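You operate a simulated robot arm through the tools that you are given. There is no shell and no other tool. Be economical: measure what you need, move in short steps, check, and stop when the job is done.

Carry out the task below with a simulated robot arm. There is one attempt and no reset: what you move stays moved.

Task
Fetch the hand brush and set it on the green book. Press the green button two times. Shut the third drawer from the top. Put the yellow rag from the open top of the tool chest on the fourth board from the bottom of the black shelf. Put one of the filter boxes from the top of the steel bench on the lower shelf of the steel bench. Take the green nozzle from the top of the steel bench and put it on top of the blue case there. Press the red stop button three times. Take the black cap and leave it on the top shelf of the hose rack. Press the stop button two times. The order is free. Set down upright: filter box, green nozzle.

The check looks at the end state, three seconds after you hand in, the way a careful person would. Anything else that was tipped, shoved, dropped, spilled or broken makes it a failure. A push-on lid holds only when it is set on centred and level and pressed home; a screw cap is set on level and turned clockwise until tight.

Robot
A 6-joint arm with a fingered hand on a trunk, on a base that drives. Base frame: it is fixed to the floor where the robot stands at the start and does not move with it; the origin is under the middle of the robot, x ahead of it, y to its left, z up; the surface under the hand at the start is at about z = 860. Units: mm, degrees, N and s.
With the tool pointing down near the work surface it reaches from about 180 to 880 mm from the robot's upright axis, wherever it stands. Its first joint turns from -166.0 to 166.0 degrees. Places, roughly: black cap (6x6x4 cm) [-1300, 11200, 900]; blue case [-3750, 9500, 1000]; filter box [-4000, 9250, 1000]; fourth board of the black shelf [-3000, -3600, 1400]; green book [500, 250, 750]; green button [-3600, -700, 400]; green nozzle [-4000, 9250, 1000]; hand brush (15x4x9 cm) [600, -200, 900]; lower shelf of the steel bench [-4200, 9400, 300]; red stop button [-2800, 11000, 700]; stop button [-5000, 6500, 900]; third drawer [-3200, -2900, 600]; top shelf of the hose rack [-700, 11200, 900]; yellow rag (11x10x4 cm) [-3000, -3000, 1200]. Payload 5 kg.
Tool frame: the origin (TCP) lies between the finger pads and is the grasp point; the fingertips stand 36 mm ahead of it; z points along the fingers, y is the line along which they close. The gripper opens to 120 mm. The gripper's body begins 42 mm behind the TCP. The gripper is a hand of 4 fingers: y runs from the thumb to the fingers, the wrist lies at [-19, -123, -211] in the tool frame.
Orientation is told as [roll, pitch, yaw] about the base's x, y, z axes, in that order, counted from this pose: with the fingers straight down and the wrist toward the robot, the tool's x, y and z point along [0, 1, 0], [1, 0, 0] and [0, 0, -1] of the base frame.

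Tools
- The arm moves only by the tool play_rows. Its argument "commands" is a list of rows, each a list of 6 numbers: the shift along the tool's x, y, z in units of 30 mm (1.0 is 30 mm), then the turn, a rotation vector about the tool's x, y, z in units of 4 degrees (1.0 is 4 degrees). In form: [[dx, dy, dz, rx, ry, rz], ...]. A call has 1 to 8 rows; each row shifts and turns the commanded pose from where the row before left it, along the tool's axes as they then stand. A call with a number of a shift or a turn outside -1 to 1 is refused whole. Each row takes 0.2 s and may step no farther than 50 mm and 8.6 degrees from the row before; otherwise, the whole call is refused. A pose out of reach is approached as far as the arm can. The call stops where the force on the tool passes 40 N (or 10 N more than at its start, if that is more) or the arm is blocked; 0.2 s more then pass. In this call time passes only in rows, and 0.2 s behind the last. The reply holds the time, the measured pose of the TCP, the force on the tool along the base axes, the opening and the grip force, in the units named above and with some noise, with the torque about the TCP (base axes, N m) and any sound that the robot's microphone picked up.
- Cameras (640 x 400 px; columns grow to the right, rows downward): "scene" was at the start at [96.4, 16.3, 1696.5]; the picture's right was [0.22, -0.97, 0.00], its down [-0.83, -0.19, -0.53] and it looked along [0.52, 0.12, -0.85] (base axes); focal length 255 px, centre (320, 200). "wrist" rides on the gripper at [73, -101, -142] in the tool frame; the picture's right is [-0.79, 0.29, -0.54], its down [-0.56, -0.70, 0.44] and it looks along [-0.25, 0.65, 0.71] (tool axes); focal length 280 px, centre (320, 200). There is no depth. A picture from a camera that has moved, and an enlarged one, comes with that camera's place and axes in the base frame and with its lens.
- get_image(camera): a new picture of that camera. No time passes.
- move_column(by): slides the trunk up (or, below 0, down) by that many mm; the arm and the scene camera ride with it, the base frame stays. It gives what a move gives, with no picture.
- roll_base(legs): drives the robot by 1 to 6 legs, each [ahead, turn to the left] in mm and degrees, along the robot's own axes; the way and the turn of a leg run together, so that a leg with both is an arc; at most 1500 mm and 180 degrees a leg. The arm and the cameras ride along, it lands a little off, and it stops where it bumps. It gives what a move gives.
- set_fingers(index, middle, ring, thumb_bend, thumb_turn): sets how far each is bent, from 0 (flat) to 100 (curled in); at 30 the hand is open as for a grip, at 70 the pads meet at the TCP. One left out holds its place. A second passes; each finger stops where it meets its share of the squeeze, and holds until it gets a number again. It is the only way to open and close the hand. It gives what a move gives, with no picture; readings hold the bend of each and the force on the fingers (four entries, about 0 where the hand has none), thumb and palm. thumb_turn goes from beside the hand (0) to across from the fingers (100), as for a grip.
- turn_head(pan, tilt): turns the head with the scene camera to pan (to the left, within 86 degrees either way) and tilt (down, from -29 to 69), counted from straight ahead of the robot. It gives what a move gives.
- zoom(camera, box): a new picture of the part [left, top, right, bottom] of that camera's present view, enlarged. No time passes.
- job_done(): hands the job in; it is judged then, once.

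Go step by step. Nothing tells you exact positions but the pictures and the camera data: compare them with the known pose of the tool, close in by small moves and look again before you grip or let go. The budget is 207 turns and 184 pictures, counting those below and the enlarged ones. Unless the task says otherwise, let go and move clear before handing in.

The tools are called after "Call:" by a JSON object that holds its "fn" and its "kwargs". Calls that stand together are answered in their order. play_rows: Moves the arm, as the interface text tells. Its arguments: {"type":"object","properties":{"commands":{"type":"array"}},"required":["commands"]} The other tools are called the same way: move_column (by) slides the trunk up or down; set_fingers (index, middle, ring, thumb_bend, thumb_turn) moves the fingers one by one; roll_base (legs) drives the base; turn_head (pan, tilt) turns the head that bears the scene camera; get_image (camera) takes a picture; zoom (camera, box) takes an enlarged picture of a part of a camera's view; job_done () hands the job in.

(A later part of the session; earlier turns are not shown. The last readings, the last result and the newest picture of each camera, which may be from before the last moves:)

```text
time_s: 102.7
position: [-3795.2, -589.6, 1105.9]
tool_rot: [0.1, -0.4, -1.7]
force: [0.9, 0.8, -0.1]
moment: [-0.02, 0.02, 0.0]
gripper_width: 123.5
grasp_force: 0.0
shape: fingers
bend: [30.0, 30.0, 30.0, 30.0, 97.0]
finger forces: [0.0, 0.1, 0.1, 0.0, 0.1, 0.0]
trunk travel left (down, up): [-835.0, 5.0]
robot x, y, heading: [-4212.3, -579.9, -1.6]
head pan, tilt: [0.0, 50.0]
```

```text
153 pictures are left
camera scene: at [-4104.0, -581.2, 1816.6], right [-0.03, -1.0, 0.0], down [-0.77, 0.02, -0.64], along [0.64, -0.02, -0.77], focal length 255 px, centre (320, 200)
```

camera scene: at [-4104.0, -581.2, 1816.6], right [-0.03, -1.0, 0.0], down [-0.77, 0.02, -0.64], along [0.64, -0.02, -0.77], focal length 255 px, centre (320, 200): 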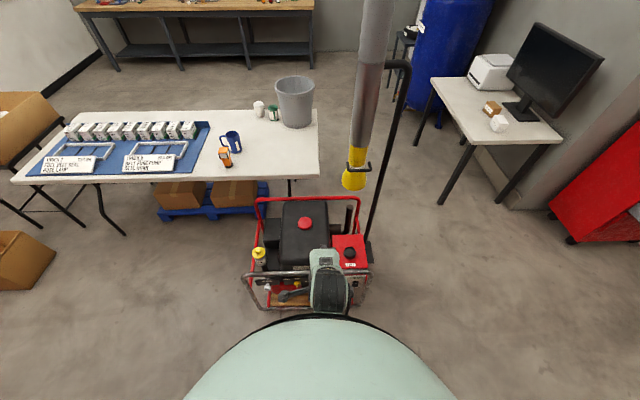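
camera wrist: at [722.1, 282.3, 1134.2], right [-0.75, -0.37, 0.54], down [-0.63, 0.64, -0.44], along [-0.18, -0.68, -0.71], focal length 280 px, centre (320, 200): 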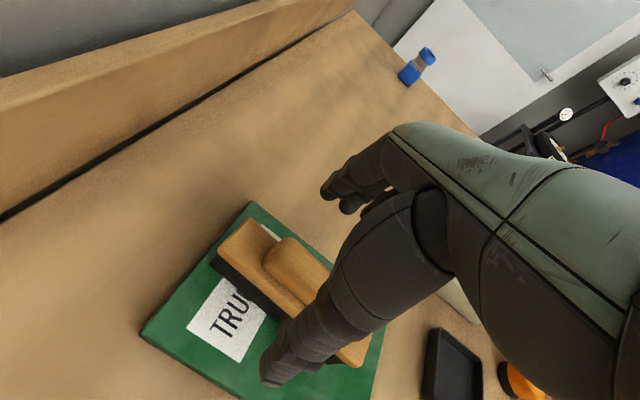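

The panel is in front but seen from above. I'll lower the trunk for a better view.

Call:
{"fn": "move_column", "kwargs": {"by": -500}}

Call:
{"fn": "turn_head", "kwargs": {"pan": 0, "tilt": 55}}

Call:
{"fn": "get_image", "kwargs": {"camera": "scene"}}

Call:
{"fn": "get_image", "kwargs": {"camera": "wrist"}}

```text
refused: -500 is not a number from -400 to 400
```

```text
time_s: 103.4
position: [-3794.8, -588.7, 1105.4]
tool_rot: [0.0, -0.4, -1.7]
force: [-0.6, -0.8, -0.3]
moment: [-0.01, 0.0, 0.01]
gripper_width: 123.4
grasp_force: 0.0
shape: fingers
bend: [30.0, 30.0, 30.0, 30.0, 97.0]
finger forces: [0.0, 0.1, 0.0, 0.1, 0.0, 0.0]
trunk travel left (down, up): [-835.0, 5.0]
robot x, y, heading: [-4213.9, -577.8, -1.9]
head pan, tilt: [0.0, 55.0]
```

```text
152 pictures are left
camera scene: at [-4108.9, -581.1, 1810.1], right [-0.03, -1.0, 0.0], down [-0.82, 0.03, -0.57], along [0.57, -0.02, -0.82], focal length 255 px, centre (320, 200)
```

scene: 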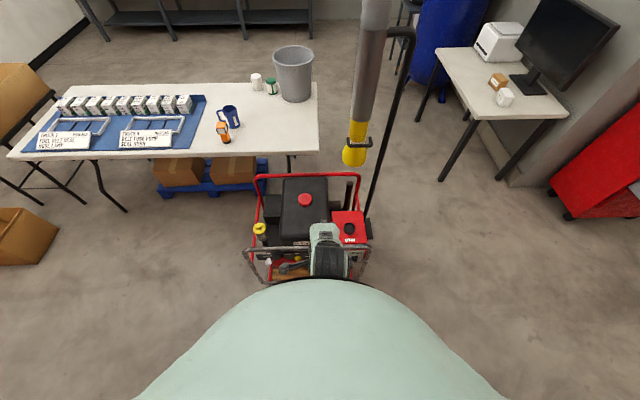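

```text
151 pictures are left
camera wrist: at [-3896.9, -514.0, 1247.6], right [0.26, -0.8, 0.54], down [-0.71, -0.54, -0.45], along [0.65, -0.27, -0.71], focal length 280 px, centre (320, 200)
```

wrist: 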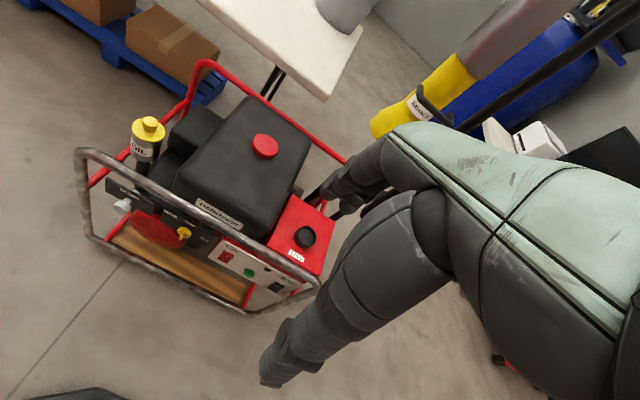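

The wrist view shows the green and red buttons on the panel behind the frame bar. Lowering the trunk and looking closer.

Call:
{"fn": "move_column", "kwargs": {"by": -400}}

Call:
{"fn": "zoom", "kwargs": {"camera": "wrist", "box": [60, 60, 380, 260]}}

Call:
{"fn": "get_image", "kwargs": {"camera": "scene"}}

```text
time_s: 107.2
position: [-3791.6, -589.9, 703.5]
tool_rot: [0.0, -0.1, -1.7]
force: [-0.8, -0.7, -0.4]
moment: [0.04, -0.02, -0.02]
gripper_width: 123.6
grasp_force: 0.0
shape: fingers
bend: [30.0, 30.0, 30.0, 30.0, 97.0]
finger forces: [0.0, 0.0, 0.0, 0.0, 0.1, 0.0]
trunk travel left (down, up): [-435.0, 405.0]
robot x, y, heading: [-4213.1, -582.1, -1.8]
head pan, tilt: [0.0, 55.0]
```

```text
2.00 times, centred on (220, 160) of wrist
camera zoom: at [-3892.2, -513.9, 846.0], right [0.26, -0.8, 0.54], down [-0.72, -0.54, -0.44], along [0.65, -0.27, -0.71], focal length 561 px, centre (520, 280)
```

zoom: 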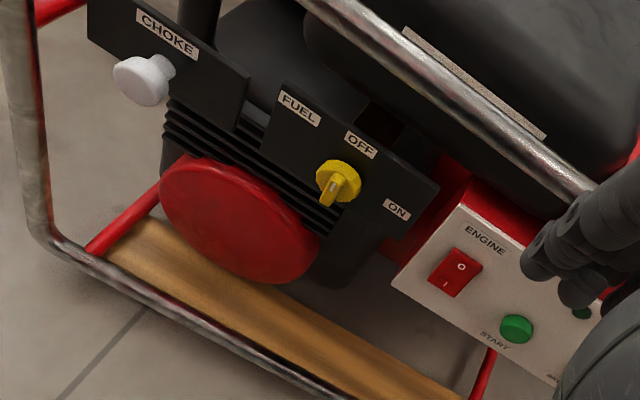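

```text
149 pictures are left
camera scene: at [-4101.3, -580.9, 1409.2], right [-0.03, -1.0, 0.0], down [-0.82, 0.03, -0.57], along [0.57, -0.02, -0.82], focal length 255 px, centre (320, 200)
```

scene: 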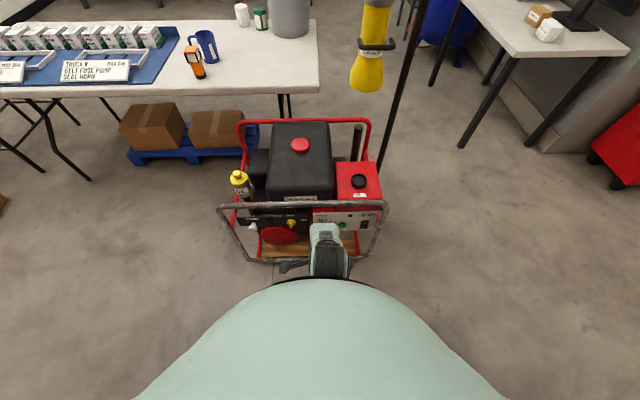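

The green START button is at about (-3545, -698, 400), with the frame's top bar near z 620. I'll back up a little, tilt the hand forward and extend only the index finger.

Call:
{"fn": "roll_base", "kwargs": {"legs": [[-200, 0]]}}

Call:
{"fn": "set_fingers", "kwargs": {"index": 0, "middle": 100, "ring": 100, "thumb_bend": 60, "thumb_turn": 0}}

Call:
{"fn": "play_rows", "kwargs": {"commands": [[0, 0.5, 0, -1, 0, 0], [0, 0.5, 0, -1, 0, 0], [0, 0.5, 0, -1, 0, 0], [0, 0.5, 0, -1, 0, 0], [0, 0.5, 0, -1, 0, 0], [0, 0.5, 0, -1, 0, 0], [0, 0.5, 0, -1, 0, 0], [0, 0.5, 0, -1, 0, 0]]}}

Call:
{"fn": "get_image", "kwargs": {"camera": "wrist"}}

Call:
{"fn": "get_image", "kwargs": {"camera": "scene"}}

```text
time_s: 108.9
position: [-3998.2, -582.9, 703.7]
tool_rot: [0.0, -0.3, -1.4]
force: [-0.3, 0.8, 0.2]
moment: [0.01, -0.01, 0.0]
gripper_width: 123.3
grasp_force: 0.1
shape: fingers
bend: [30.0, 30.0, 30.0, 30.0, 97.0]
finger forces: [0.1, 0.0, 0.0, 0.1, 0.1, 0.0]
trunk travel left (down, up): [-435.0, 405.0]
robot x, y, heading: [-4418.3, -572.6, -2.0]
head pan, tilt: [0.0, 55.0]
```

```text
time_s: 109.9
position: [-3999.3, -582.7, 705.4]
tool_rot: [-0.2, -0.4, -1.6]
force: [-0.3, 0.4, 0.0]
moment: [0.0, -0.01, -0.01]
gripper_width: 142.3
grasp_force: 0.0
shape: fingers
bend: [0.0, 100.0, 100.0, 60.0, 0.0]
finger forces: [0.0, 0.0, 0.0, 0.0, 0.0, 0.1]
trunk travel left (down, up): [-435.0, 405.0]
robot x, y, heading: [-4415.7, -564.9, -1.5]
head pan, tilt: [0.0, 55.0]
```

```text
time_s: 111.7
position: [-3879.8, -587.4, 738.0]
tool_rot: [-0.1, -32.8, -1.5]
force: [0.2, -0.8, 0.1]
moment: [-0.01, 0.04, 0.0]
gripper_width: 142.1
grasp_force: 0.0
shape: fingers
bend: [0.0, 100.0, 100.0, 60.0, 0.0]
finger forces: [0.0, 0.1, 0.0, 0.0, 0.0, 0.0]
trunk travel left (down, up): [-435.0, 405.0]
robot x, y, heading: [-4419.9, -575.9, -1.5]
head pan, tilt: [0.0, 55.0]
```

```text
148 pictures are left
camera wrist: at [-4041.6, -509.7, 803.4], right [-0.07, -0.79, 0.61], down [-0.36, -0.55, -0.75], along [0.93, -0.28, -0.25], focal length 280 px, centre (320, 200)
```

wrist: 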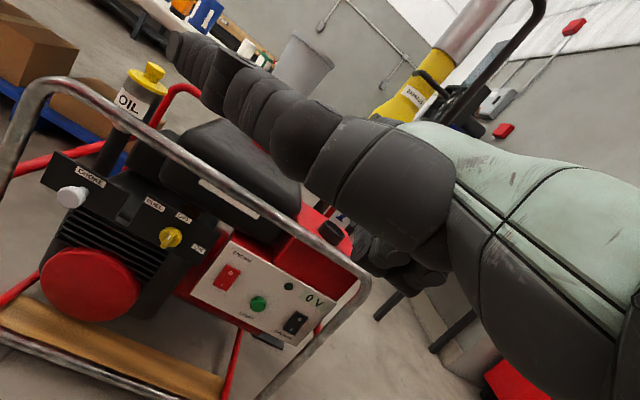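

```text
147 pictures are left
camera scene: at [-4308.0, -574.3, 1409.6], right [-0.03, -1.0, 0.0], down [-0.82, 0.02, -0.57], along [0.57, -0.02, -0.82], focal length 255 px, centre (320, 200)
```

scene: 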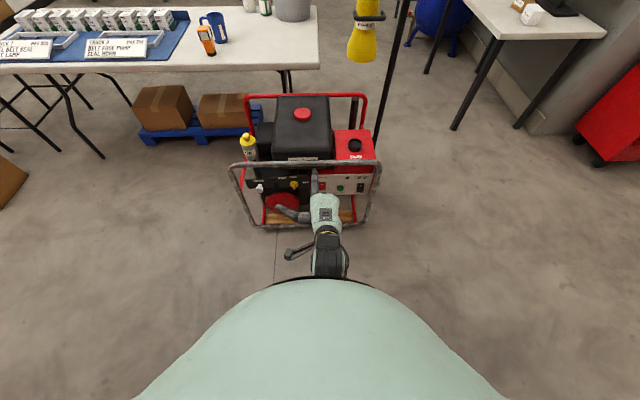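

The thumb sticks out sideways; I'll tuck it across, then re-check.

Call:
{"fn": "set_fingers", "kwargs": {"thumb_bend": 90, "thumb_turn": 100}}

Call:
{"fn": "get_image", "kwargs": {"camera": "wrist"}}

Call:
{"fn": "zoom", "kwargs": {"camera": "scene", "box": [240, 140, 400, 240]}}

```text
time_s: 112.7
position: [-3880.6, -587.5, 737.2]
tool_rot: [-0.3, -32.7, -1.6]
force: [0.0, 0.3, -0.5]
moment: [-0.03, 0.01, -0.03]
gripper_width: 70.6
grasp_force: 0.1
shape: fingers
bend: [0.0, 100.0, 100.0, 90.0, 100.0]
finger forces: [0.0, 0.0, 0.1, 0.0, 0.1, 0.0]
trunk travel left (down, up): [-435.0, 405.0]
robot x, y, heading: [-4420.5, -572.1, -1.9]
head pan, tilt: [0.0, 55.0]
```

```text
146 pictures are left
camera wrist: at [-4041.7, -509.5, 803.3], right [-0.07, -0.79, 0.61], down [-0.37, -0.55, -0.75], along [0.93, -0.28, -0.25], focal length 280 px, centre (320, 200)
```

wrist: 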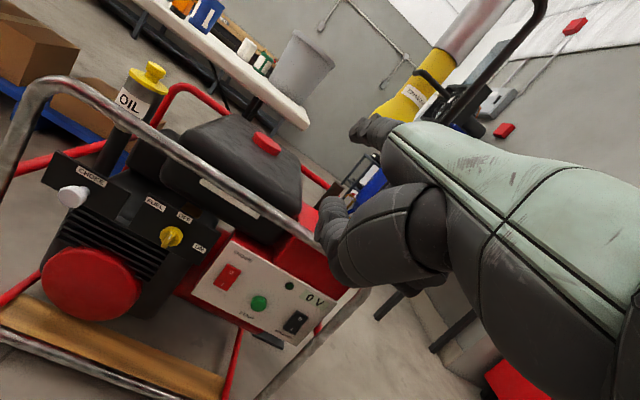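

```text
4.00 times, centred on (320, 190) of scene
camera zoom: at [-4307.7, -574.3, 1409.7], right [-0.03, -1.0, 0.0], down [-0.82, 0.02, -0.57], along [0.57, -0.02, -0.82], focal length 1021 px, centre (320, 240)
```

zoom: 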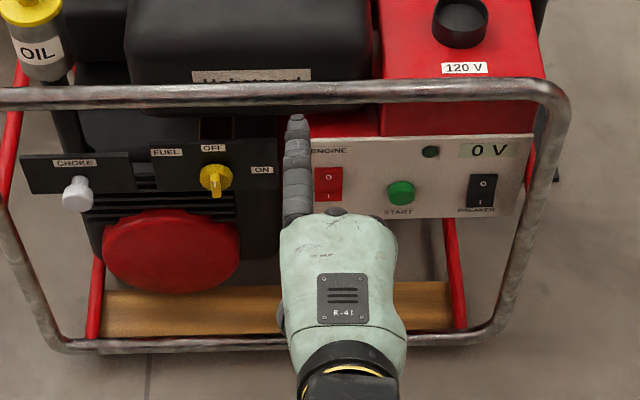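

The index tip is at about (-3767, -576, 803), pointing nearly horizontal. Now lower by 400 and shift sideways to line up with the button.

Call:
{"fn": "move_column", "kwargs": {"by": -400}}

Call:
{"fn": "play_rows", "kwargs": {"commands": [[-0.82, 0, 0, 0, 0, 0], [-0.82, 0, 0, 0, 0, 0], [-0.82, 0, 0, 0, 0, 0], [-0.82, 0, 0, 0, 0, 0], [-0.82, 0, 0, 0, 0, 0]]}}

Call:
{"fn": "get_image", "kwargs": {"camera": "scene"}}

Call:
{"fn": "get_image", "kwargs": {"camera": "wrist"}}

```text
time_s: 116.6
position: [-3880.3, -587.2, 341.1]
tool_rot: [-0.2, -33.2, -1.4]
force: [0.5, -0.1, 0.6]
moment: [0.02, -0.02, 0.02]
gripper_width: 70.5
grasp_force: 0.0
shape: fingers
bend: [0.0, 100.0, 100.0, 90.0, 100.0]
finger forces: [0.0, 0.1, 0.0, 0.1, 0.0, 0.0]
trunk travel left (down, up): [-35.0, 805.0]
robot x, y, heading: [-4420.6, -574.2, -1.7]
head pan, tilt: [0.0, 55.0]
```

```text
time_s: 117.8
position: [-3892.7, -710.6, 337.2]
tool_rot: [0.0, -32.7, -1.6]
force: [-0.7, 0.0, -0.2]
moment: [0.01, -0.05, 0.02]
gripper_width: 70.4
grasp_force: 0.1
shape: fingers
bend: [0.0, 100.0, 100.0, 90.0, 100.0]
finger forces: [0.0, 0.0, 0.1, 0.0, 0.0, 0.0]
trunk travel left (down, up): [-35.0, 805.0]
robot x, y, heading: [-4421.9, -574.7, -2.0]
head pan, tilt: [0.0, 55.0]
```

```text
144 pictures are left
camera scene: at [-4319.1, -574.7, 1010.2], right [-0.03, -1.0, 0.0], down [-0.82, 0.02, -0.57], along [0.57, -0.02, -0.82], focal length 255 px, centre (320, 200)
```

scene: 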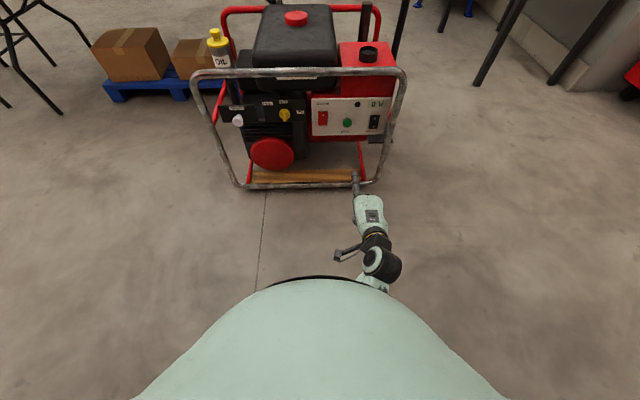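

```text
143 pictures are left
camera wrist: at [-4053.8, -632.1, 403.6], right [-0.07, -0.79, 0.61], down [-0.37, -0.55, -0.75], along [0.93, -0.28, -0.25], focal length 280 px, centre (320, 200)
```

wrist: 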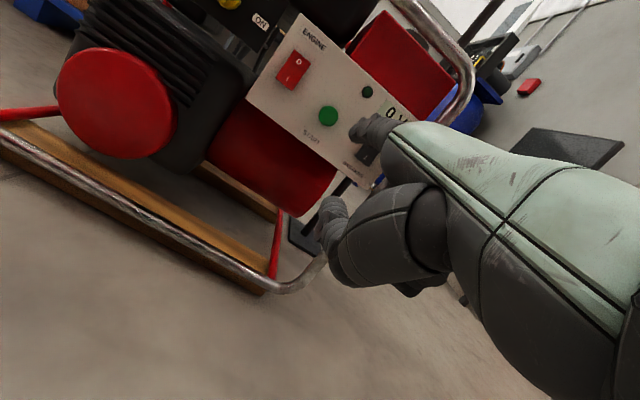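

The finger is aligned with the button (y -700, z ≈ 400). Advancing toward it.

Call:
{"fn": "play_rows", "kwargs": {"commands": [[0.03, 0.84, 0.54, 0, 0, 0], [0.03, 0.84, 0.54, 0, 0, 0], [0.03, 0.84, 0.54, 0, 0, 0], [0.03, 0.84, 0.54, 0, 0, 0], [0.03, 0.84, 0.54, 0, 0, 0], [0.03, 0.84, 0.54, 0, 0, 0]]}}

Call:
{"fn": "get_image", "kwargs": {"camera": "wrist"}}

Call:
{"fn": "zoom", "kwargs": {"camera": "scene", "box": [270, 60, 430, 180]}}

```text
time_s: 119.2
position: [-3713.2, -708.0, 337.3]
tool_rot: [-0.1, -32.7, -1.5]
force: [0.5, -0.1, 0.7]
moment: [-0.02, 0.01, -0.01]
gripper_width: 70.5
grasp_force: 0.2
shape: fingers
bend: [0.0, 100.0, 100.0, 90.0, 100.0]
finger forces: [0.0, 0.0, 0.1, 0.0, 0.0, 0.0]
trunk travel left (down, up): [-35.0, 805.0]
robot x, y, heading: [-4417.9, -572.1, -1.7]
head pan, tilt: [0.0, 55.0]
```

```text
142 pictures are left
camera wrist: at [-3873.3, -632.2, 403.7], right [-0.07, -0.79, 0.61], down [-0.37, -0.55, -0.75], along [0.93, -0.28, -0.25], focal length 280 px, centre (320, 200)
```

wrist: 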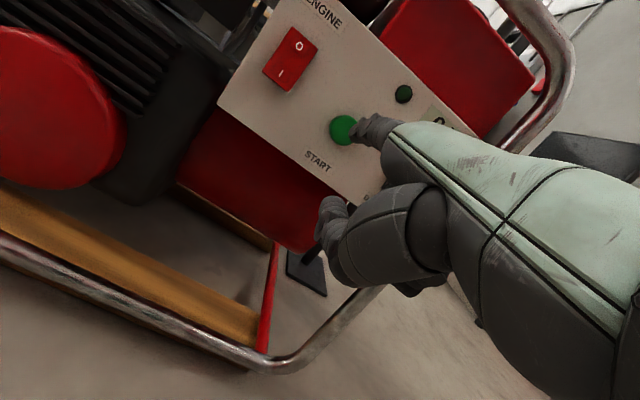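

```text
3.33 times, centred on (350, 120) of scene
camera zoom: at [-4319.1, -574.7, 1010.2], right [-0.03, -1.0, 0.0], down [-0.82, 0.02, -0.57], along [0.57, -0.02, -0.82], focal length 851 px, centre (220, 467)
```

zoom: 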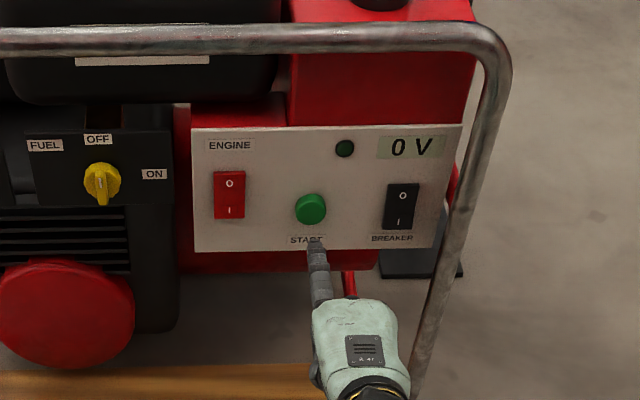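

Aligned. Closing the last stretch in small steps.

Call:
{"fn": "play_rows", "kwargs": {"commands": [[0.03, 0.84, 0.54, 0, 0, 0], [0.005, 0.14, 0.09, 0, 0, 0], [0.005, 0.14, 0.09, 0, 0, 0]]}}

Call:
{"fn": "zoom", "kwargs": {"camera": "wrist", "box": [240, 60, 440, 190]}}

```text
time_s: 120.0
position: [-3674.0, -709.4, 338.9]
tool_rot: [-0.2, -32.7, -1.6]
force: [0.6, 0.1, -0.1]
moment: [-0.02, -0.01, 0.0]
gripper_width: 70.7
grasp_force: 0.1
shape: fingers
bend: [0.0, 100.0, 100.0, 90.0, 100.0]
finger forces: [0.1, 0.0, 0.2, 0.0, 0.0, 0.0]
trunk travel left (down, up): [-35.0, 805.0]
robot x, y, heading: [-4421.3, -574.0, -1.9]
head pan, tilt: [0.0, 55.0]
```

```text
3.08 times, centred on (340, 125) of wrist
camera zoom: at [-3835.3, -632.2, 403.4], right [-0.07, -0.79, 0.61], down [-0.37, -0.55, -0.75], along [0.93, -0.28, -0.25], focal length 863 px, centre (258, 431)
```

zoom: 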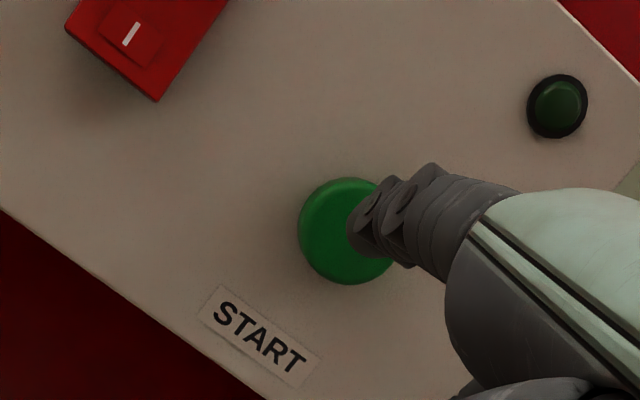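

Call:
{"fn": "play_rows", "kwargs": {"commands": [[0.005, 0.14, 0.09, 0, 0, 0], [0.005, 0.14, 0.09, 0, 0, 0], [0.005, 0.14, 0.09, 0, 0, 0]]}}

Call:
{"fn": "zoom", "kwargs": {"camera": "wrist", "box": [240, 60, 440, 190]}}

```text
time_s: 120.8
position: [-3658.4, -708.9, 338.6]
tool_rot: [-0.1, -32.6, -1.6]
force: [-0.6, 0.4, -0.2]
moment: [0.01, 0.03, -0.03]
gripper_width: 70.6
grasp_force: 0.0
shape: fingers
bend: [0.0, 100.0, 100.0, 90.0, 100.0]
finger forces: [0.0, 0.0, 0.0, 0.0, 0.0, 0.0]
trunk travel left (down, up): [-35.0, 805.0]
robot x, y, heading: [-4422.6, -571.5, -1.8]
head pan, tilt: [0.0, 55.0]
```

```text
3.08 times, centred on (340, 125) of wrist
camera zoom: at [-3820.3, -631.5, 404.0], right [-0.07, -0.79, 0.61], down [-0.37, -0.55, -0.75], along [0.93, -0.28, -0.25], focal length 863 px, centre (258, 431)
```

zoom: 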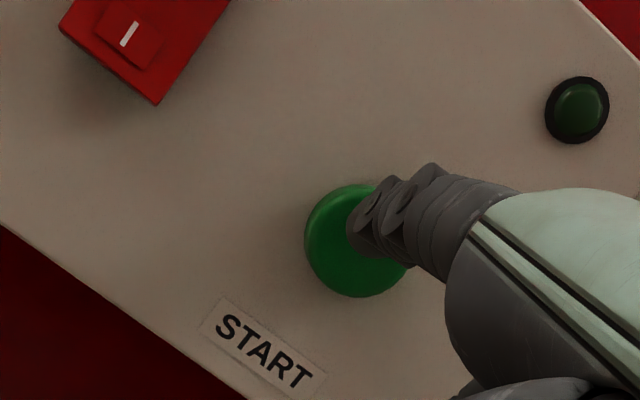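

Call:
{"fn": "play_rows", "kwargs": {"commands": [[0.005, 0.12, 0.08, 0, 0, 0], [0.005, 0.12, 0.08, 0, 0, 0], [0.005, 0.12, 0.08, 0, 0, 0]]}}

Call:
{"fn": "play_rows", "kwargs": {"commands": [[0.005, 0.1, 0.06, 0, 0, 0], [0.005, 0.1, 0.06, 0, 0, 0]]}}

Call:
{"fn": "zoom", "kwargs": {"camera": "wrist", "box": [240, 60, 440, 190]}}

```text
time_s: 121.6
position: [-3648.8, -710.7, 336.3]
tool_rot: [0.0, -32.5, -1.8]
force: [-32.5, 2.3, 2.8]
moment: [-0.11, -2.67, 0.58]
gripper_width: 71.6
grasp_force: 16.2
shape: fingers
bend: [0.0, 100.0, 100.0, 90.0, 100.0]
finger forces: [33.2, 0.1, 0.0, 0.0, 0.0, 0.0]
trunk travel left (down, up): [-35.0, 805.0]
robot x, y, heading: [-4422.0, -570.6, -1.8]
head pan, tilt: [0.0, 55.0]
heard: click
stopped in row 3: the force on the tool passed its limit at 42 N (the readings are from after the stop); the commanded pose is now the measured one
```

```text
time_s: 122.0
position: [-3648.3, -711.6, 334.8]
tool_rot: [0.0, -32.4, -1.8]
force: [-35.8, 2.8, 3.6]
moment: [-0.16, -3.0, 0.68]
gripper_width: 72.7
grasp_force: 18.2
shape: fingers
bend: [0.0, 100.0, 100.0, 90.0, 100.0]
finger forces: [36.6, 0.0, 0.0, 0.0, 0.0, 0.0]
trunk travel left (down, up): [-35.0, 805.0]
robot x, y, heading: [-4419.2, -575.6, -1.8]
head pan, tilt: [0.0, 55.0]
stopped in row 1: the force on the tool passed its limit at 47 N (the readings are from after the stop); the commanded pose is now the measured one
```

```text
3.08 times, centred on (340, 125) of wrist
camera zoom: at [-3809.1, -633.7, 401.2], right [-0.07, -0.79, 0.61], down [-0.37, -0.55, -0.75], along [0.93, -0.28, -0.25], focal length 863 px, centre (258, 431)
```

zoom: 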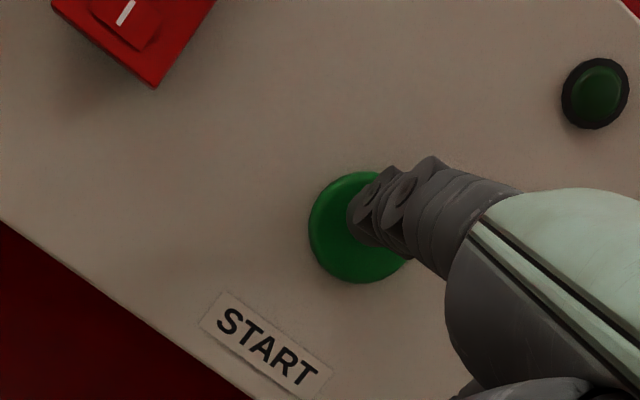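

One click heard. Retreat 15 mm to release, then press a second time.

Call:
{"fn": "play_rows", "kwargs": {"commands": [[0, -0.25, -0.16, 0, 0, 0], [0, -0.25, -0.16, 0, 0, 0]]}}

Call:
{"fn": "play_rows", "kwargs": {"commands": [[0.005, 0.12, 0.08, 0, 0, 0], [0.005, 0.12, 0.08, 0, 0, 0], [0.005, 0.12, 0.08, 0, 0, 0], [0.005, 0.12, 0.08, 0, 0, 0], [0.005, 0.12, 0.08, 0, 0, 0]]}}

```text
time_s: 122.6
position: [-3663.4, -709.7, 336.3]
tool_rot: [0.0, -32.5, -1.7]
force: [-0.3, -0.4, -0.7]
moment: [0.01, 0.01, 0.03]
gripper_width: 70.8
grasp_force: 0.1
shape: fingers
bend: [0.0, 100.0, 100.0, 90.0, 100.0]
finger forces: [0.0, 0.1, 0.1, 0.1, 0.0, 0.1]
trunk travel left (down, up): [-35.0, 805.0]
robot x, y, heading: [-4422.7, -568.8, -1.9]
head pan, tilt: [0.0, 55.0]
```

```text
time_s: 123.7
position: [-3647.9, -712.0, 333.4]
tool_rot: [0.0, -32.2, -1.9]
force: [-34.4, 3.1, 2.4]
moment: [-0.1, -2.75, 0.6]
gripper_width: 71.3
grasp_force: 17.7
shape: fingers
bend: [0.0, 100.0, 100.0, 90.0, 100.0]
finger forces: [34.6, 0.0, 0.0, 0.0, 0.1, 0.0]
trunk travel left (down, up): [-35.0, 805.0]
robot x, y, heading: [-4424.1, -572.2, -1.6]
head pan, tilt: [0.0, 55.0]
heard: click
stopped in row 5: the force on the tool passed its limit at 44 N (the readings are from after the stop); the commanded pose is now the measured one
```

Two clicks done. Withdraw, raise, and drive around to face the tool chest.

Call:
{"fn": "play_rows", "kwargs": {"commands": [[0, -0.84, -0.54, 0, 0, 0], [0, -0.84, -0.54, 0, 0, 0], [0, -0.84, -0.54, 0, 0, 0], [0, -0.84, -0.54, 0, 0, 0], [0, -0.84, -0.54, 0, 0, 0], [0, -0.84, -0.54, 0, 0, 0], [0, -0.84, -0.54, 0, 0, 0], [0, -0.84, -0.54, 0, 0, 0]]}}

Call:
{"fn": "move_column", "kwargs": {"by": 400}}

Call:
{"fn": "roll_base", "kwargs": {"legs": [[0, -80.5], [1175, 0], [1175, 0], [0, 82]]}}

Call:
{"fn": "turn_head", "kwargs": {"pan": -5, "tilt": 25}}

Call:
{"fn": "get_image", "kwargs": {"camera": "scene"}}

Call:
{"fn": "get_image", "kwargs": {"camera": "wrist"}}

```text
time_s: 125.5
position: [-3885.6, -704.2, 334.0]
tool_rot: [-0.1, -32.3, -1.8]
force: [0.1, 0.1, -0.1]
moment: [0.04, -0.01, 0.02]
gripper_width: 70.6
grasp_force: 0.0
shape: fingers
bend: [0.0, 100.0, 100.0, 90.0, 100.0]
finger forces: [0.1, 0.0, 0.0, 0.0, 0.0, 0.0]
trunk travel left (down, up): [-35.0, 805.0]
robot x, y, heading: [-4422.8, -575.1, -1.8]
head pan, tilt: [0.0, 55.0]
```

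```text
time_s: 129.3
position: [-3886.0, -702.9, 733.4]
tool_rot: [0.0, -32.2, -1.8]
force: [-0.4, 0.6, -0.6]
moment: [0.01, 0.0, -0.03]
gripper_width: 70.6
grasp_force: 0.1
shape: fingers
bend: [0.0, 100.0, 100.0, 90.0, 100.0]
finger forces: [0.0, 0.0, 0.0, 0.0, 0.1, 0.0]
trunk travel left (down, up): [-435.0, 405.0]
robot x, y, heading: [-4422.3, -565.9, -1.8]
head pan, tilt: [0.0, 55.0]
```

```text
time_s: 150.2
position: [-3466.1, -2949.8, 734.7]
tool_rot: [0.0, -32.4, 3.3]
force: [-0.6, -0.1, 0.2]
moment: [0.02, 0.01, 0.01]
gripper_width: 70.4
grasp_force: 0.1
shape: fingers
bend: [0.0, 100.0, 100.0, 90.0, 100.0]
finger forces: [0.1, 0.0, 0.0, 0.1, 0.0, 0.0]
trunk travel left (down, up): [-435.0, 405.0]
robot x, y, heading: [-4010.7, -2868.8, 3.5]
head pan, tilt: [0.0, 55.0]
```

```text
time_s: 151.1
position: [-3466.9, -2950.5, 734.9]
tool_rot: [0.0, -32.3, 3.4]
force: [0.8, -0.2, 0.8]
moment: [0.0, 0.0, -0.02]
gripper_width: 70.5
grasp_force: 0.1
shape: fingers
bend: [0.0, 100.0, 100.0, 90.0, 100.0]
finger forces: [0.1, 0.0, 0.0, 0.1, 0.1, 0.1]
trunk travel left (down, up): [-435.0, 405.0]
robot x, y, heading: [-4008.3, -2868.4, 3.1]
head pan, tilt: [-5.0, 25.0]
```

```text
137 pictures are left
camera scene: at [-3890.8, -2868.1, 1454.1], right [-0.03, -1.0, 0.0], down [-0.42, 0.01, -0.91], along [0.91, -0.03, -0.42], focal length 255 px, centre (320, 200)
```

scene: 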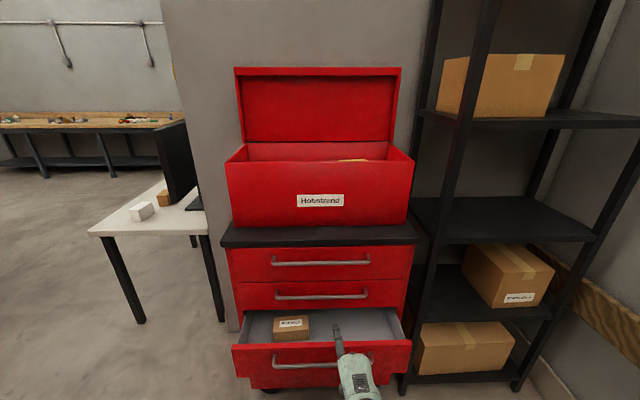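

```text
136 pictures are left
camera wrist: at [-3633.2, -2887.7, 800.8], right [0.0, -0.79, 0.61], down [-0.32, -0.58, -0.75], along [0.95, -0.2, -0.25], focal length 280 px, centre (320, 200)
```

wrist: 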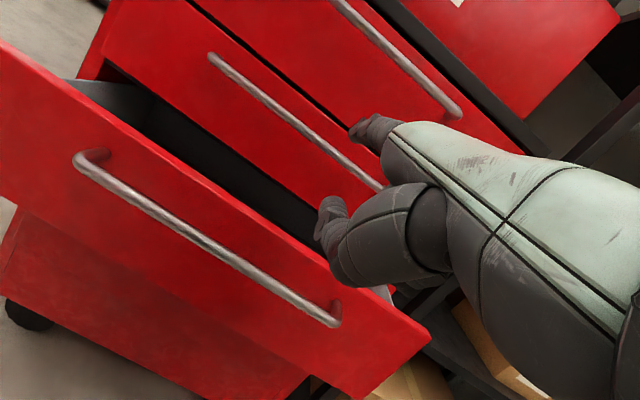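

The third drawer is open, its handle at about (-3340, -2887, 608). I'll back the fingertip off, lower it to z ≈ 560 (below the handle) and push on the drawer face.

Call:
{"fn": "play_rows", "kwargs": {"commands": [[0.5, -0.84, -0.54, 0, 0, 0], [0.5, -0.84, -0.54, 0, 0, 0], [0.5, -0.84, -0.54, 0, 0, 0]]}}

Call:
{"fn": "move_column", "kwargs": {"by": -240}}

Call:
{"fn": "turn_head", "kwargs": {"pan": 0, "tilt": 35}}

Call:
{"fn": "get_image", "kwargs": {"camera": "scene"}}

Call:
{"fn": "get_image", "kwargs": {"camera": "wrist"}}

```text
time_s: 152.0
position: [-3491.1, -2937.1, 799.6]
tool_rot: [-6.5, -40.6, 7.4]
force: [0.6, 1.0, -0.5]
moment: [-0.02, 0.02, -0.04]
gripper_width: 70.6
grasp_force: 0.0
shape: fingers
bend: [0.0, 100.0, 100.0, 90.0, 100.0]
finger forces: [0.0, 0.0, 0.0, 0.0, 0.0, 0.0]
trunk travel left (down, up): [-435.0, 405.0]
robot x, y, heading: [-4015.3, -2868.8, 3.6]
head pan, tilt: [-5.0, 25.0]
stopped in row 3: the arm was blocked; the commanded pose is now the measured one
```

```text
time_s: 154.5
position: [-3491.2, -2940.0, 559.2]
tool_rot: [-6.5, -40.5, 7.3]
force: [-0.5, -0.4, 0.2]
moment: [-0.01, -0.01, 0.02]
gripper_width: 70.6
grasp_force: 0.0
shape: fingers
bend: [0.0, 100.0, 100.0, 90.0, 100.0]
finger forces: [0.0, 0.1, 0.1, 0.0, 0.0, 0.0]
trunk travel left (down, up): [-195.0, 645.0]
robot x, y, heading: [-4013.7, -2870.6, 3.3]
head pan, tilt: [-5.0, 25.0]
```

```text
time_s: 155.2
position: [-3490.6, -2938.6, 560.1]
tool_rot: [-6.7, -40.6, 7.4]
force: [-0.5, -0.4, -0.7]
moment: [-0.02, -0.01, 0.02]
gripper_width: 70.6
grasp_force: 0.2
shape: fingers
bend: [0.0, 100.0, 100.0, 90.0, 100.0]
finger forces: [0.0, 0.0, 0.0, 0.0, 0.0, 0.1]
trunk travel left (down, up): [-195.0, 645.0]
robot x, y, heading: [-4007.9, -2870.5, 3.3]
head pan, tilt: [0.0, 35.0]
```

```text
135 pictures are left
camera scene: at [-3885.8, -2859.3, 1197.0], right [0.06, -1.0, 0.0], down [-0.58, -0.03, -0.81], along [0.81, 0.05, -0.58], focal length 255 px, centre (320, 200)
```

scene: 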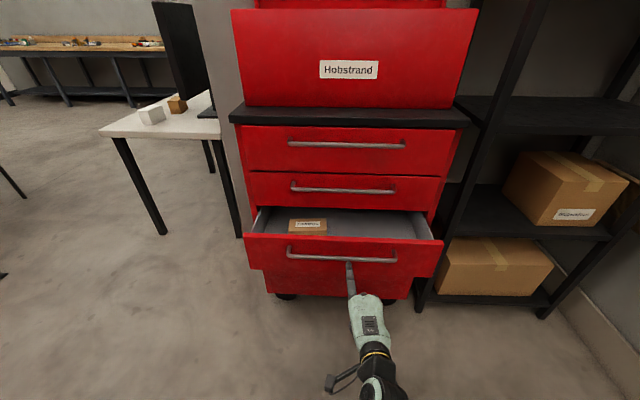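

```text
134 pictures are left
camera wrist: at [-3665.2, -2872.3, 595.8], right [-0.1, -0.74, 0.67], down [-0.21, -0.64, -0.74], along [0.97, -0.21, -0.09], focal length 280 px, centre (320, 200)
```

wrist: 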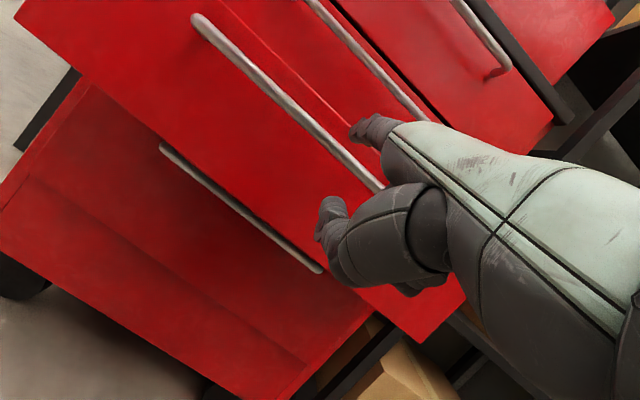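

The arm hit its inner limit but the pose is usable; the tip is near (-3388, -2912, 640). Lower to z ≈ 545 and push forward.

Call:
{"fn": "move_column", "kwargs": {"by": -95}}

Call:
{"fn": "play_rows", "kwargs": {"commands": [[0.45, 0.75, 0.65, 0, 0, 0], [0.3, 0.75, 0.65, 0, 0, 0]]}}

Call:
{"fn": "get_image", "kwargs": {"camera": "wrist"}}

Call:
{"fn": "get_image", "kwargs": {"camera": "scene"}}

```text
time_s: 156.5
position: [-3490.6, -2939.0, 466.6]
tool_rot: [-6.8, -40.6, 7.4]
force: [-0.5, -0.3, -0.4]
moment: [-0.04, -0.01, 0.03]
gripper_width: 70.5
grasp_force: 0.0
shape: fingers
bend: [0.0, 100.0, 100.0, 90.0, 100.0]
finger forces: [0.0, 0.0, 0.0, 0.0, 0.1, 0.0]
trunk travel left (down, up): [-100.0, 740.0]
robot x, y, heading: [-4010.4, -2870.0, 3.2]
head pan, tilt: [0.0, 35.0]
```

```text
time_s: 157.1
position: [-3440.0, -2912.0, 465.4]
tool_rot: [-6.3, -40.6, 7.1]
force: [0.1, -0.1, -0.6]
moment: [0.02, 0.01, 0.04]
gripper_width: 70.5
grasp_force: 0.0
shape: fingers
bend: [0.0, 100.0, 100.0, 90.0, 100.0]
finger forces: [0.0, 0.0, 0.0, 0.0, 0.1, 0.0]
trunk travel left (down, up): [-100.0, 740.0]
robot x, y, heading: [-4012.1, -2868.7, 3.5]
head pan, tilt: [0.0, 35.0]
```

```text
133 pictures are left
camera wrist: at [-3613.7, -2845.2, 499.9], right [-0.1, -0.74, 0.66], down [-0.21, -0.64, -0.74], along [0.97, -0.21, -0.09], focal length 280 px, centre (320, 200)
```

wrist: 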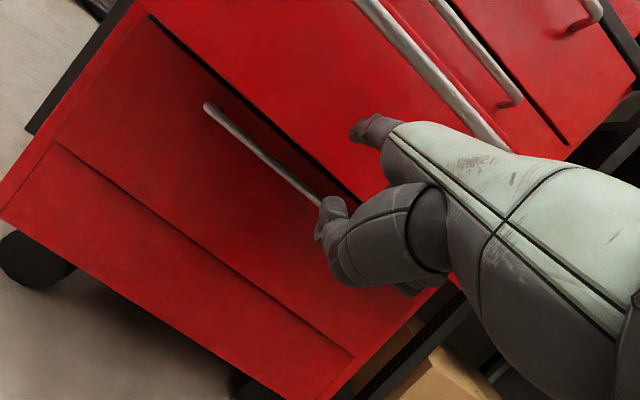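

```text
132 pictures are left
camera scene: at [-3895.1, -2860.6, 1103.0], right [0.06, -1.0, 0.0], down [-0.57, -0.03, -0.82], along [0.82, 0.05, -0.57], focal length 255 px, centre (320, 200)
```

scene: 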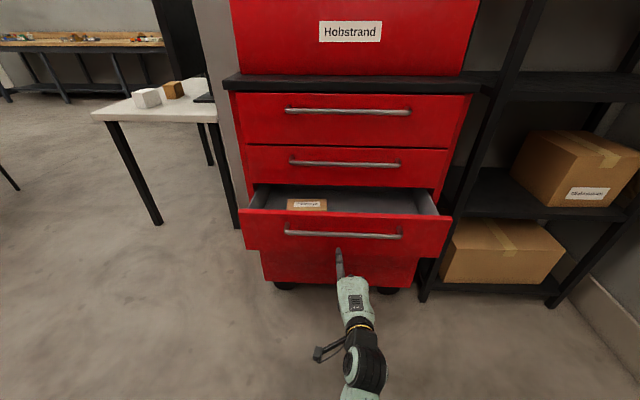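

The tip points at the open drawer's face below its handle. Pushing.

Call:
{"fn": "play_rows", "kwargs": {"commands": [[-0.05, 0.5, 0.44, 0, 0, 0], [-0.05, 0.5, 0.44, 0, 0, 0], [-0.05, 0.5, 0.44, 0, 0, 0], [-0.05, 0.5, 0.44, 0, 0, 0], [-0.05, 0.5, 0.44, 0, 0, 0]]}}

Call:
{"fn": "get_image", "kwargs": {"camera": "scene"}}

```text
time_s: 158.3
position: [-3335.3, -2912.9, 465.1]
tool_rot: [-6.3, -40.7, 7.1]
force: [-0.2, 0.0, 0.5]
moment: [0.02, 0.04, 0.0]
gripper_width: 70.5
grasp_force: 0.1
shape: fingers
bend: [0.0, 100.0, 100.0, 90.0, 100.0]
finger forces: [0.0, 0.0, 0.0, 0.0, 0.0, 0.0]
trunk travel left (down, up): [-100.0, 740.0]
robot x, y, heading: [-4013.4, -2866.7, 3.2]
head pan, tilt: [0.0, 35.0]
```

```text
131 pictures are left
camera scene: at [-3894.7, -2860.3, 1103.5], right [0.06, -1.0, 0.0], down [-0.57, -0.03, -0.82], along [0.82, 0.05, -0.57], focal length 255 px, centre (320, 200)
```

scene: 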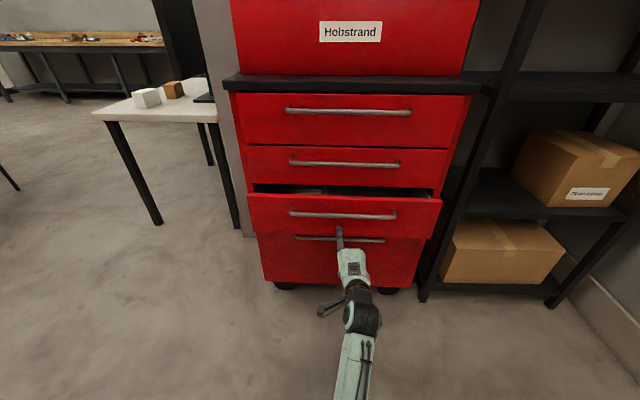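

The drawer slides easily. Continue until it stops.

Call:
{"fn": "play_rows", "kwargs": {"commands": [[-0.05, 0.4, 0.35, 0, 0, 0], [-0.05, 0.4, 0.35, 0, 0, 0], [-0.04, 0.3, 0.26, 0, 0, 0], [-0.04, 0.3, 0.26, 0, 0, 0], [-0.02, 0.2, 0.17, 0, 0, 0], [-0.02, 0.2, 0.17, 0, 0, 0], [-0.02, 0.2, 0.17, 0, 0, 0], [-0.02, 0.2, 0.17, 0, 0, 0]]}}

Call:
{"fn": "get_image", "kwargs": {"camera": "scene"}}

```text
time_s: 159.8
position: [-3270.3, -2918.3, 461.2]
tool_rot: [-6.4, -40.3, 7.0]
force: [-13.4, -0.5, -0.7]
moment: [-0.06, -1.21, 0.32]
gripper_width: 73.2
grasp_force: 6.8
shape: fingers
bend: [0.0, 100.0, 100.0, 90.0, 100.0]
finger forces: [13.6, 0.0, 0.0, 0.0, 0.0, 0.1]
trunk travel left (down, up): [-100.0, 740.0]
robot x, y, heading: [-4011.6, -2870.0, 3.3]
head pan, tilt: [0.0, 35.0]
stopped in row 7: the force on the tool passed its limit at 52 N (the readings are from after the stop); the commanded pose is now the measured one
```

```text
130 pictures are left
camera scene: at [-3895.8, -2860.4, 1103.5], right [0.06, -1.0, 0.0], down [-0.57, -0.03, -0.82], along [0.82, 0.05, -0.57], focal length 255 px, centre (320, 200)
```

scene: 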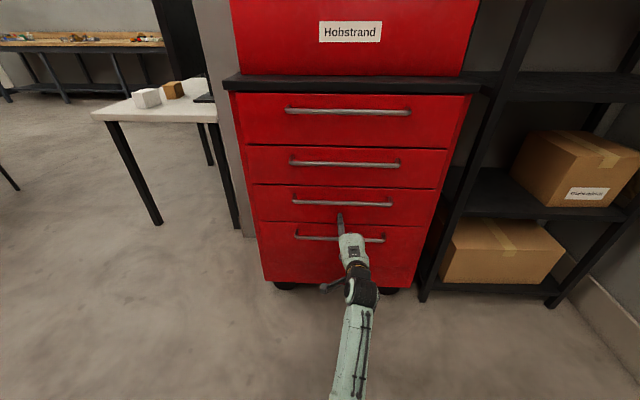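

The third drawer is shut. Back off, raise the trunk, open the hand and bring it upright again.

Call:
{"fn": "play_rows", "kwargs": {"commands": [[0.05, -0.75, -0.65, 0, 0, 0], [0.05, -0.75, -0.65, 0, 0, 0], [0.05, -0.75, -0.65, 0, 0, 0], [0.05, -0.75, -0.65, 0, 0, 0]]}}

Call:
{"fn": "move_column", "kwargs": {"by": 400}}

Call:
{"fn": "move_column", "kwargs": {"by": 335}}

Call:
{"fn": "set_fingers", "kwargs": {"index": 30, "middle": 30, "ring": 30, "thumb_bend": 30, "thumb_turn": 100}}

Call:
{"fn": "play_rows", "kwargs": {"commands": [[0, 0, 0, 1, 0, 0], [0, 0, 0, 1, 0, 0], [0, 0, 0, 1, 0, 0], [0, 0, 0, 1, 0, 0], [0, 0, 0, 1, 0, 0], [0, 0, 0, 1, 0, 0], [0, 0, 0, 1, 0, 0], [0, 0, 0, 1, 0, 0]]}}

Call:
{"fn": "turn_head", "kwargs": {"pan": -20, "tilt": 25}}

Call:
{"fn": "get_image", "kwargs": {"camera": "scene"}}

Call:
{"fn": "get_image", "kwargs": {"camera": "wrist"}}

```text
time_s: 160.8
position: [-3385.8, -2915.8, 462.7]
tool_rot: [-6.2, -40.5, 7.1]
force: [0.8, 0.1, -0.5]
moment: [0.01, -0.03, -0.01]
gripper_width: 70.6
grasp_force: 0.1
shape: fingers
bend: [0.0, 100.0, 100.0, 90.0, 100.0]
finger forces: [0.1, 0.1, 0.0, 0.0, 0.0, 0.0]
trunk travel left (down, up): [-100.0, 740.0]
robot x, y, heading: [-4015.8, -2865.5, 3.6]
head pan, tilt: [0.0, 35.0]
```

```text
time_s: 164.6
position: [-3385.9, -2915.2, 861.7]
tool_rot: [-6.4, -40.3, 7.1]
force: [-0.3, -0.8, -1.1]
moment: [0.0, 0.04, 0.03]
gripper_width: 70.8
grasp_force: 0.2
shape: fingers
bend: [0.0, 100.0, 100.0, 90.0, 100.0]
finger forces: [0.0, 0.1, 0.1, 0.0, 0.0, 0.0]
trunk travel left (down, up): [-500.0, 340.0]
robot x, y, heading: [-4014.4, -2868.0, 3.6]
head pan, tilt: [0.0, 35.0]
```

```text
time_s: 167.9
position: [-3387.4, -2916.3, 1197.9]
tool_rot: [-6.3, -40.3, 7.1]
force: [0.5, -0.2, -0.3]
moment: [-0.01, -0.02, 0.01]
gripper_width: 70.8
grasp_force: 0.1
shape: fingers
bend: [0.0, 100.0, 100.0, 90.0, 100.0]
finger forces: [0.0, 0.0, 0.0, 0.1, 0.0, 0.0]
trunk travel left (down, up): [-835.0, 5.0]
robot x, y, heading: [-4015.0, -2867.3, 3.6]
head pan, tilt: [0.0, 35.0]
```

```text
time_s: 168.9
position: [-3386.9, -2915.4, 1197.1]
tool_rot: [-6.3, -40.4, 7.1]
force: [-0.1, 0.1, 0.2]
moment: [0.01, 0.02, -0.01]
gripper_width: 123.1
grasp_force: 0.0
shape: fingers
bend: [30.0, 30.0, 30.0, 30.0, 98.0]
finger forces: [0.1, 0.0, 0.0, 0.0, 0.0, 0.0]
trunk travel left (down, up): [-835.0, 5.0]
robot x, y, heading: [-4008.9, -2865.6, 3.4]
head pan, tilt: [0.0, 35.0]
```

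```text
time_s: 170.7
position: [-3386.3, -2916.5, 1195.9]
tool_rot: [-4.8, -8.4, 3.7]
force: [-0.1, -0.1, -1.1]
moment: [-0.02, 0.01, 0.01]
gripper_width: 123.4
grasp_force: 0.1
shape: fingers
bend: [30.0, 30.0, 30.0, 30.0, 98.0]
finger forces: [0.0, 0.0, 0.0, 0.0, 0.1, 0.0]
trunk travel left (down, up): [-835.0, 5.0]
robot x, y, heading: [-4012.3, -2868.0, 3.2]
head pan, tilt: [0.0, 35.0]
```

```text
time_s: 171.5
position: [-3387.4, -2917.0, 1196.5]
tool_rot: [-4.8, -8.5, 3.8]
force: [0.3, -0.4, 0.1]
moment: [0.03, 0.01, 0.01]
gripper_width: 123.3
grasp_force: 0.0
shape: fingers
bend: [30.0, 30.0, 30.0, 30.0, 98.0]
finger forces: [0.0, 0.1, 0.1, 0.0, 0.0, 0.0]
trunk travel left (down, up): [-835.0, 5.0]
robot x, y, heading: [-4009.6, -2864.3, 3.5]
head pan, tilt: [-20.0, 25.0]
```

```text
129 pictures are left
camera scene: at [-3895.0, -2891.8, 1854.2], right [-0.29, -0.96, 0.0], down [-0.41, 0.12, -0.91], along [0.87, -0.26, -0.42], focal length 255 px, centre (320, 200)
```

scene: 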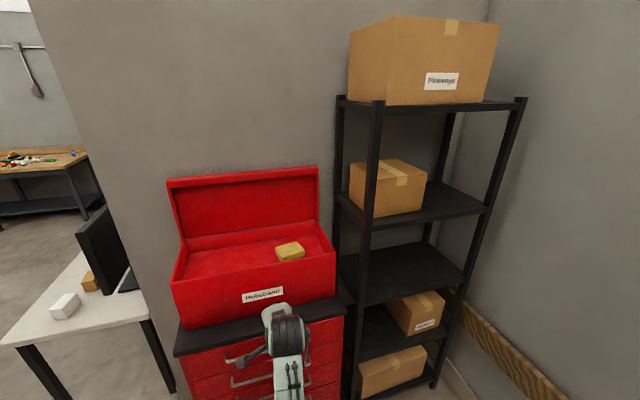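

```text
128 pictures are left
camera wrist: at [-3513.3, -2840.2, 1316.4], right [0.24, -0.73, 0.64], down [-0.59, -0.64, -0.49], along [0.77, -0.26, -0.59], focal length 280 px, centre (320, 200)
```

wrist: 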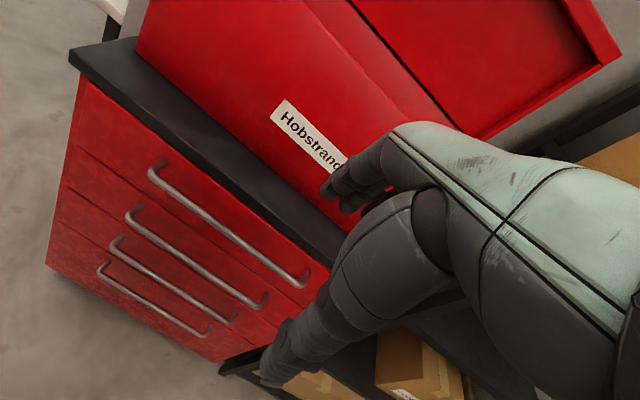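

The rag sits in the right rear of the chest's open top at about (-2960, -3030, 1160). On the shelf, board 4 holds a box on its left, so I'll use the free right part. First raise the hand and straighten it.

Call:
{"fn": "play_rows", "kwargs": {"commands": [[0, 0, -1, 1, 0.6, 0], [0, 0, -1, 1, 0.6, 0], [0, 0, -1, 0, 0, 0], [0, 0, -1, 0, 0, 0], [0, 0, -1, 0, 0, 0], [0, 0, -1, 0, 0, 0], [0, 0, -1, 0, 0, 0], [0, 0, -1, 0, 0, 0]]}}

Call:
{"fn": "zoom", "kwargs": {"camera": "scene", "box": [160, 160, 350, 310]}}

Call:
{"fn": "zoom", "kwargs": {"camera": "scene", "box": [320, 80, 540, 240]}}

```text
time_s: 173.3
position: [-3320.6, -2920.1, 1353.1]
tool_rot: [0.0, -0.6, 3.4]
force: [0.3, 0.7, 1.3]
moment: [0.02, 0.01, 0.0]
gripper_width: 123.1
grasp_force: 0.1
shape: fingers
bend: [30.0, 30.0, 30.0, 30.0, 98.0]
finger forces: [0.1, 0.0, 0.0, 0.0, 0.1, 0.1]
out of reach, approached as far as the arm can: row 4, 5, 6, 7, 8
trunk travel left (down, up): [-835.0, 5.0]
robot x, y, heading: [-4011.5, -2868.1, 3.3]
head pan, tilt: [-20.0, 25.0]
```

```text
2.67 times, centred on (255, 235) of scene
camera zoom: at [-3893.5, -2892.2, 1854.1], right [-0.29, -0.96, 0.0], down [-0.41, 0.12, -0.91], along [0.87, -0.26, -0.42], focal length 681 px, centre (493, 107)
```

zoom: 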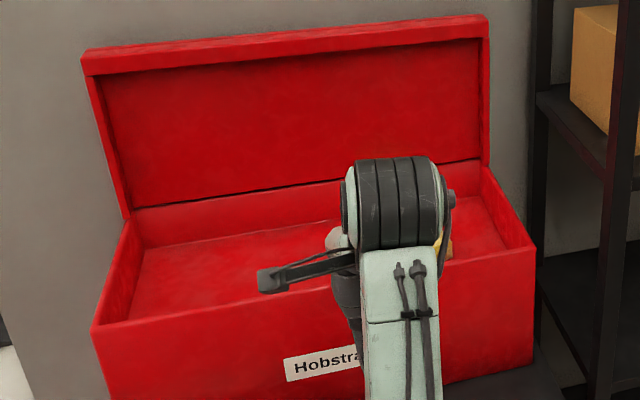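

```text
2.50 times, centred on (430, 160) of scene
camera zoom: at [-3893.5, -2892.2, 1854.1], right [-0.29, -0.96, 0.0], down [-0.41, 0.12, -0.91], along [0.87, -0.26, -0.42], focal length 638 px, centre (45, 300)
```

zoom: 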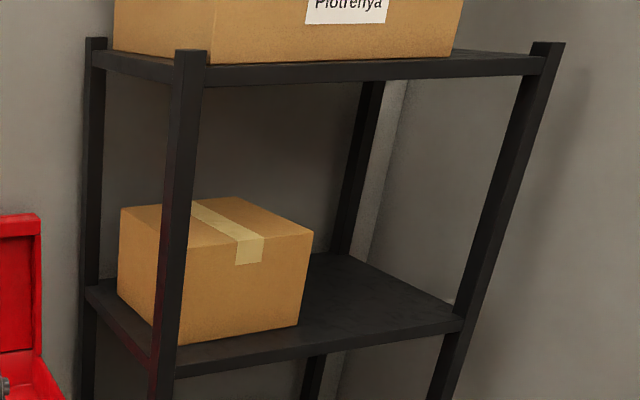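

The raised hand (tips at about 1317) clears the chest wall. Drive closer by 300 mm and look down into the tray.

Call:
{"fn": "roll_base", "kwargs": {"legs": [[0, -3.4], [280, 0]]}}

Call:
{"fn": "get_image", "kwargs": {"camera": "wrist"}}

Call:
{"fn": "turn_head", "kwargs": {"pan": -15, "tilt": 45}}

Call:
{"fn": "get_image", "kwargs": {"camera": "scene"}}

```text
time_s: 175.9
position: [-3040.0, -2963.9, 1353.7]
tool_rot: [0.0, -0.7, -0.2]
force: [-0.2, -0.3, 0.3]
moment: [-0.01, -0.02, 0.02]
gripper_width: 123.3
grasp_force: 0.1
shape: fingers
bend: [30.0, 30.0, 30.0, 30.0, 98.0]
finger forces: [0.1, 0.0, 0.0, 0.0, 0.0, 0.1]
trunk travel left (down, up): [-835.0, 5.0]
robot x, y, heading: [-3720.8, -2869.9, -0.5]
head pan, tilt: [-20.0, 25.0]
```

```text
125 pictures are left
camera wrist: at [-3143.1, -2892.0, 1496.1], right [0.28, -0.79, 0.55], down [-0.7, -0.56, -0.45], along [0.66, -0.25, -0.71], focal length 280 px, centre (320, 200)
```

wrist: 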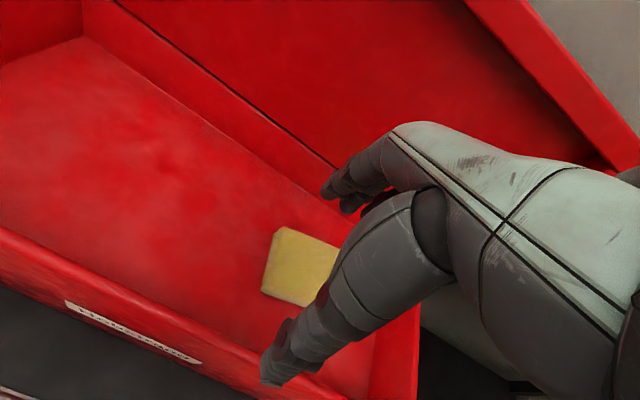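

```text
time_s: 176.7
position: [-3037.6, -2965.5, 1352.8]
tool_rot: [0.1, -0.6, -0.3]
force: [0.9, 0.1, -0.7]
moment: [0.04, 0.0, 0.0]
gripper_width: 123.3
grasp_force: 0.1
shape: fingers
bend: [30.0, 30.0, 30.0, 30.0, 98.0]
finger forces: [0.0, 0.1, 0.0, 0.0, 0.0, 0.1]
trunk travel left (down, up): [-835.0, 5.0]
robot x, y, heading: [-3727.3, -2867.5, -0.4]
head pan, tilt: [-15.0, 45.0]
```

```text
124 pictures are left
camera scene: at [-3615.3, -2890.4, 1823.6], right [-0.27, -0.96, 0.0], down [-0.68, 0.19, -0.71], along [0.68, -0.19, -0.71], focal length 255 px, centre (320, 200)
```

scene: 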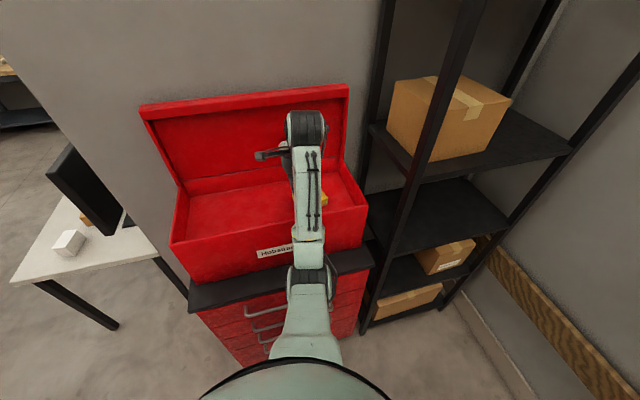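

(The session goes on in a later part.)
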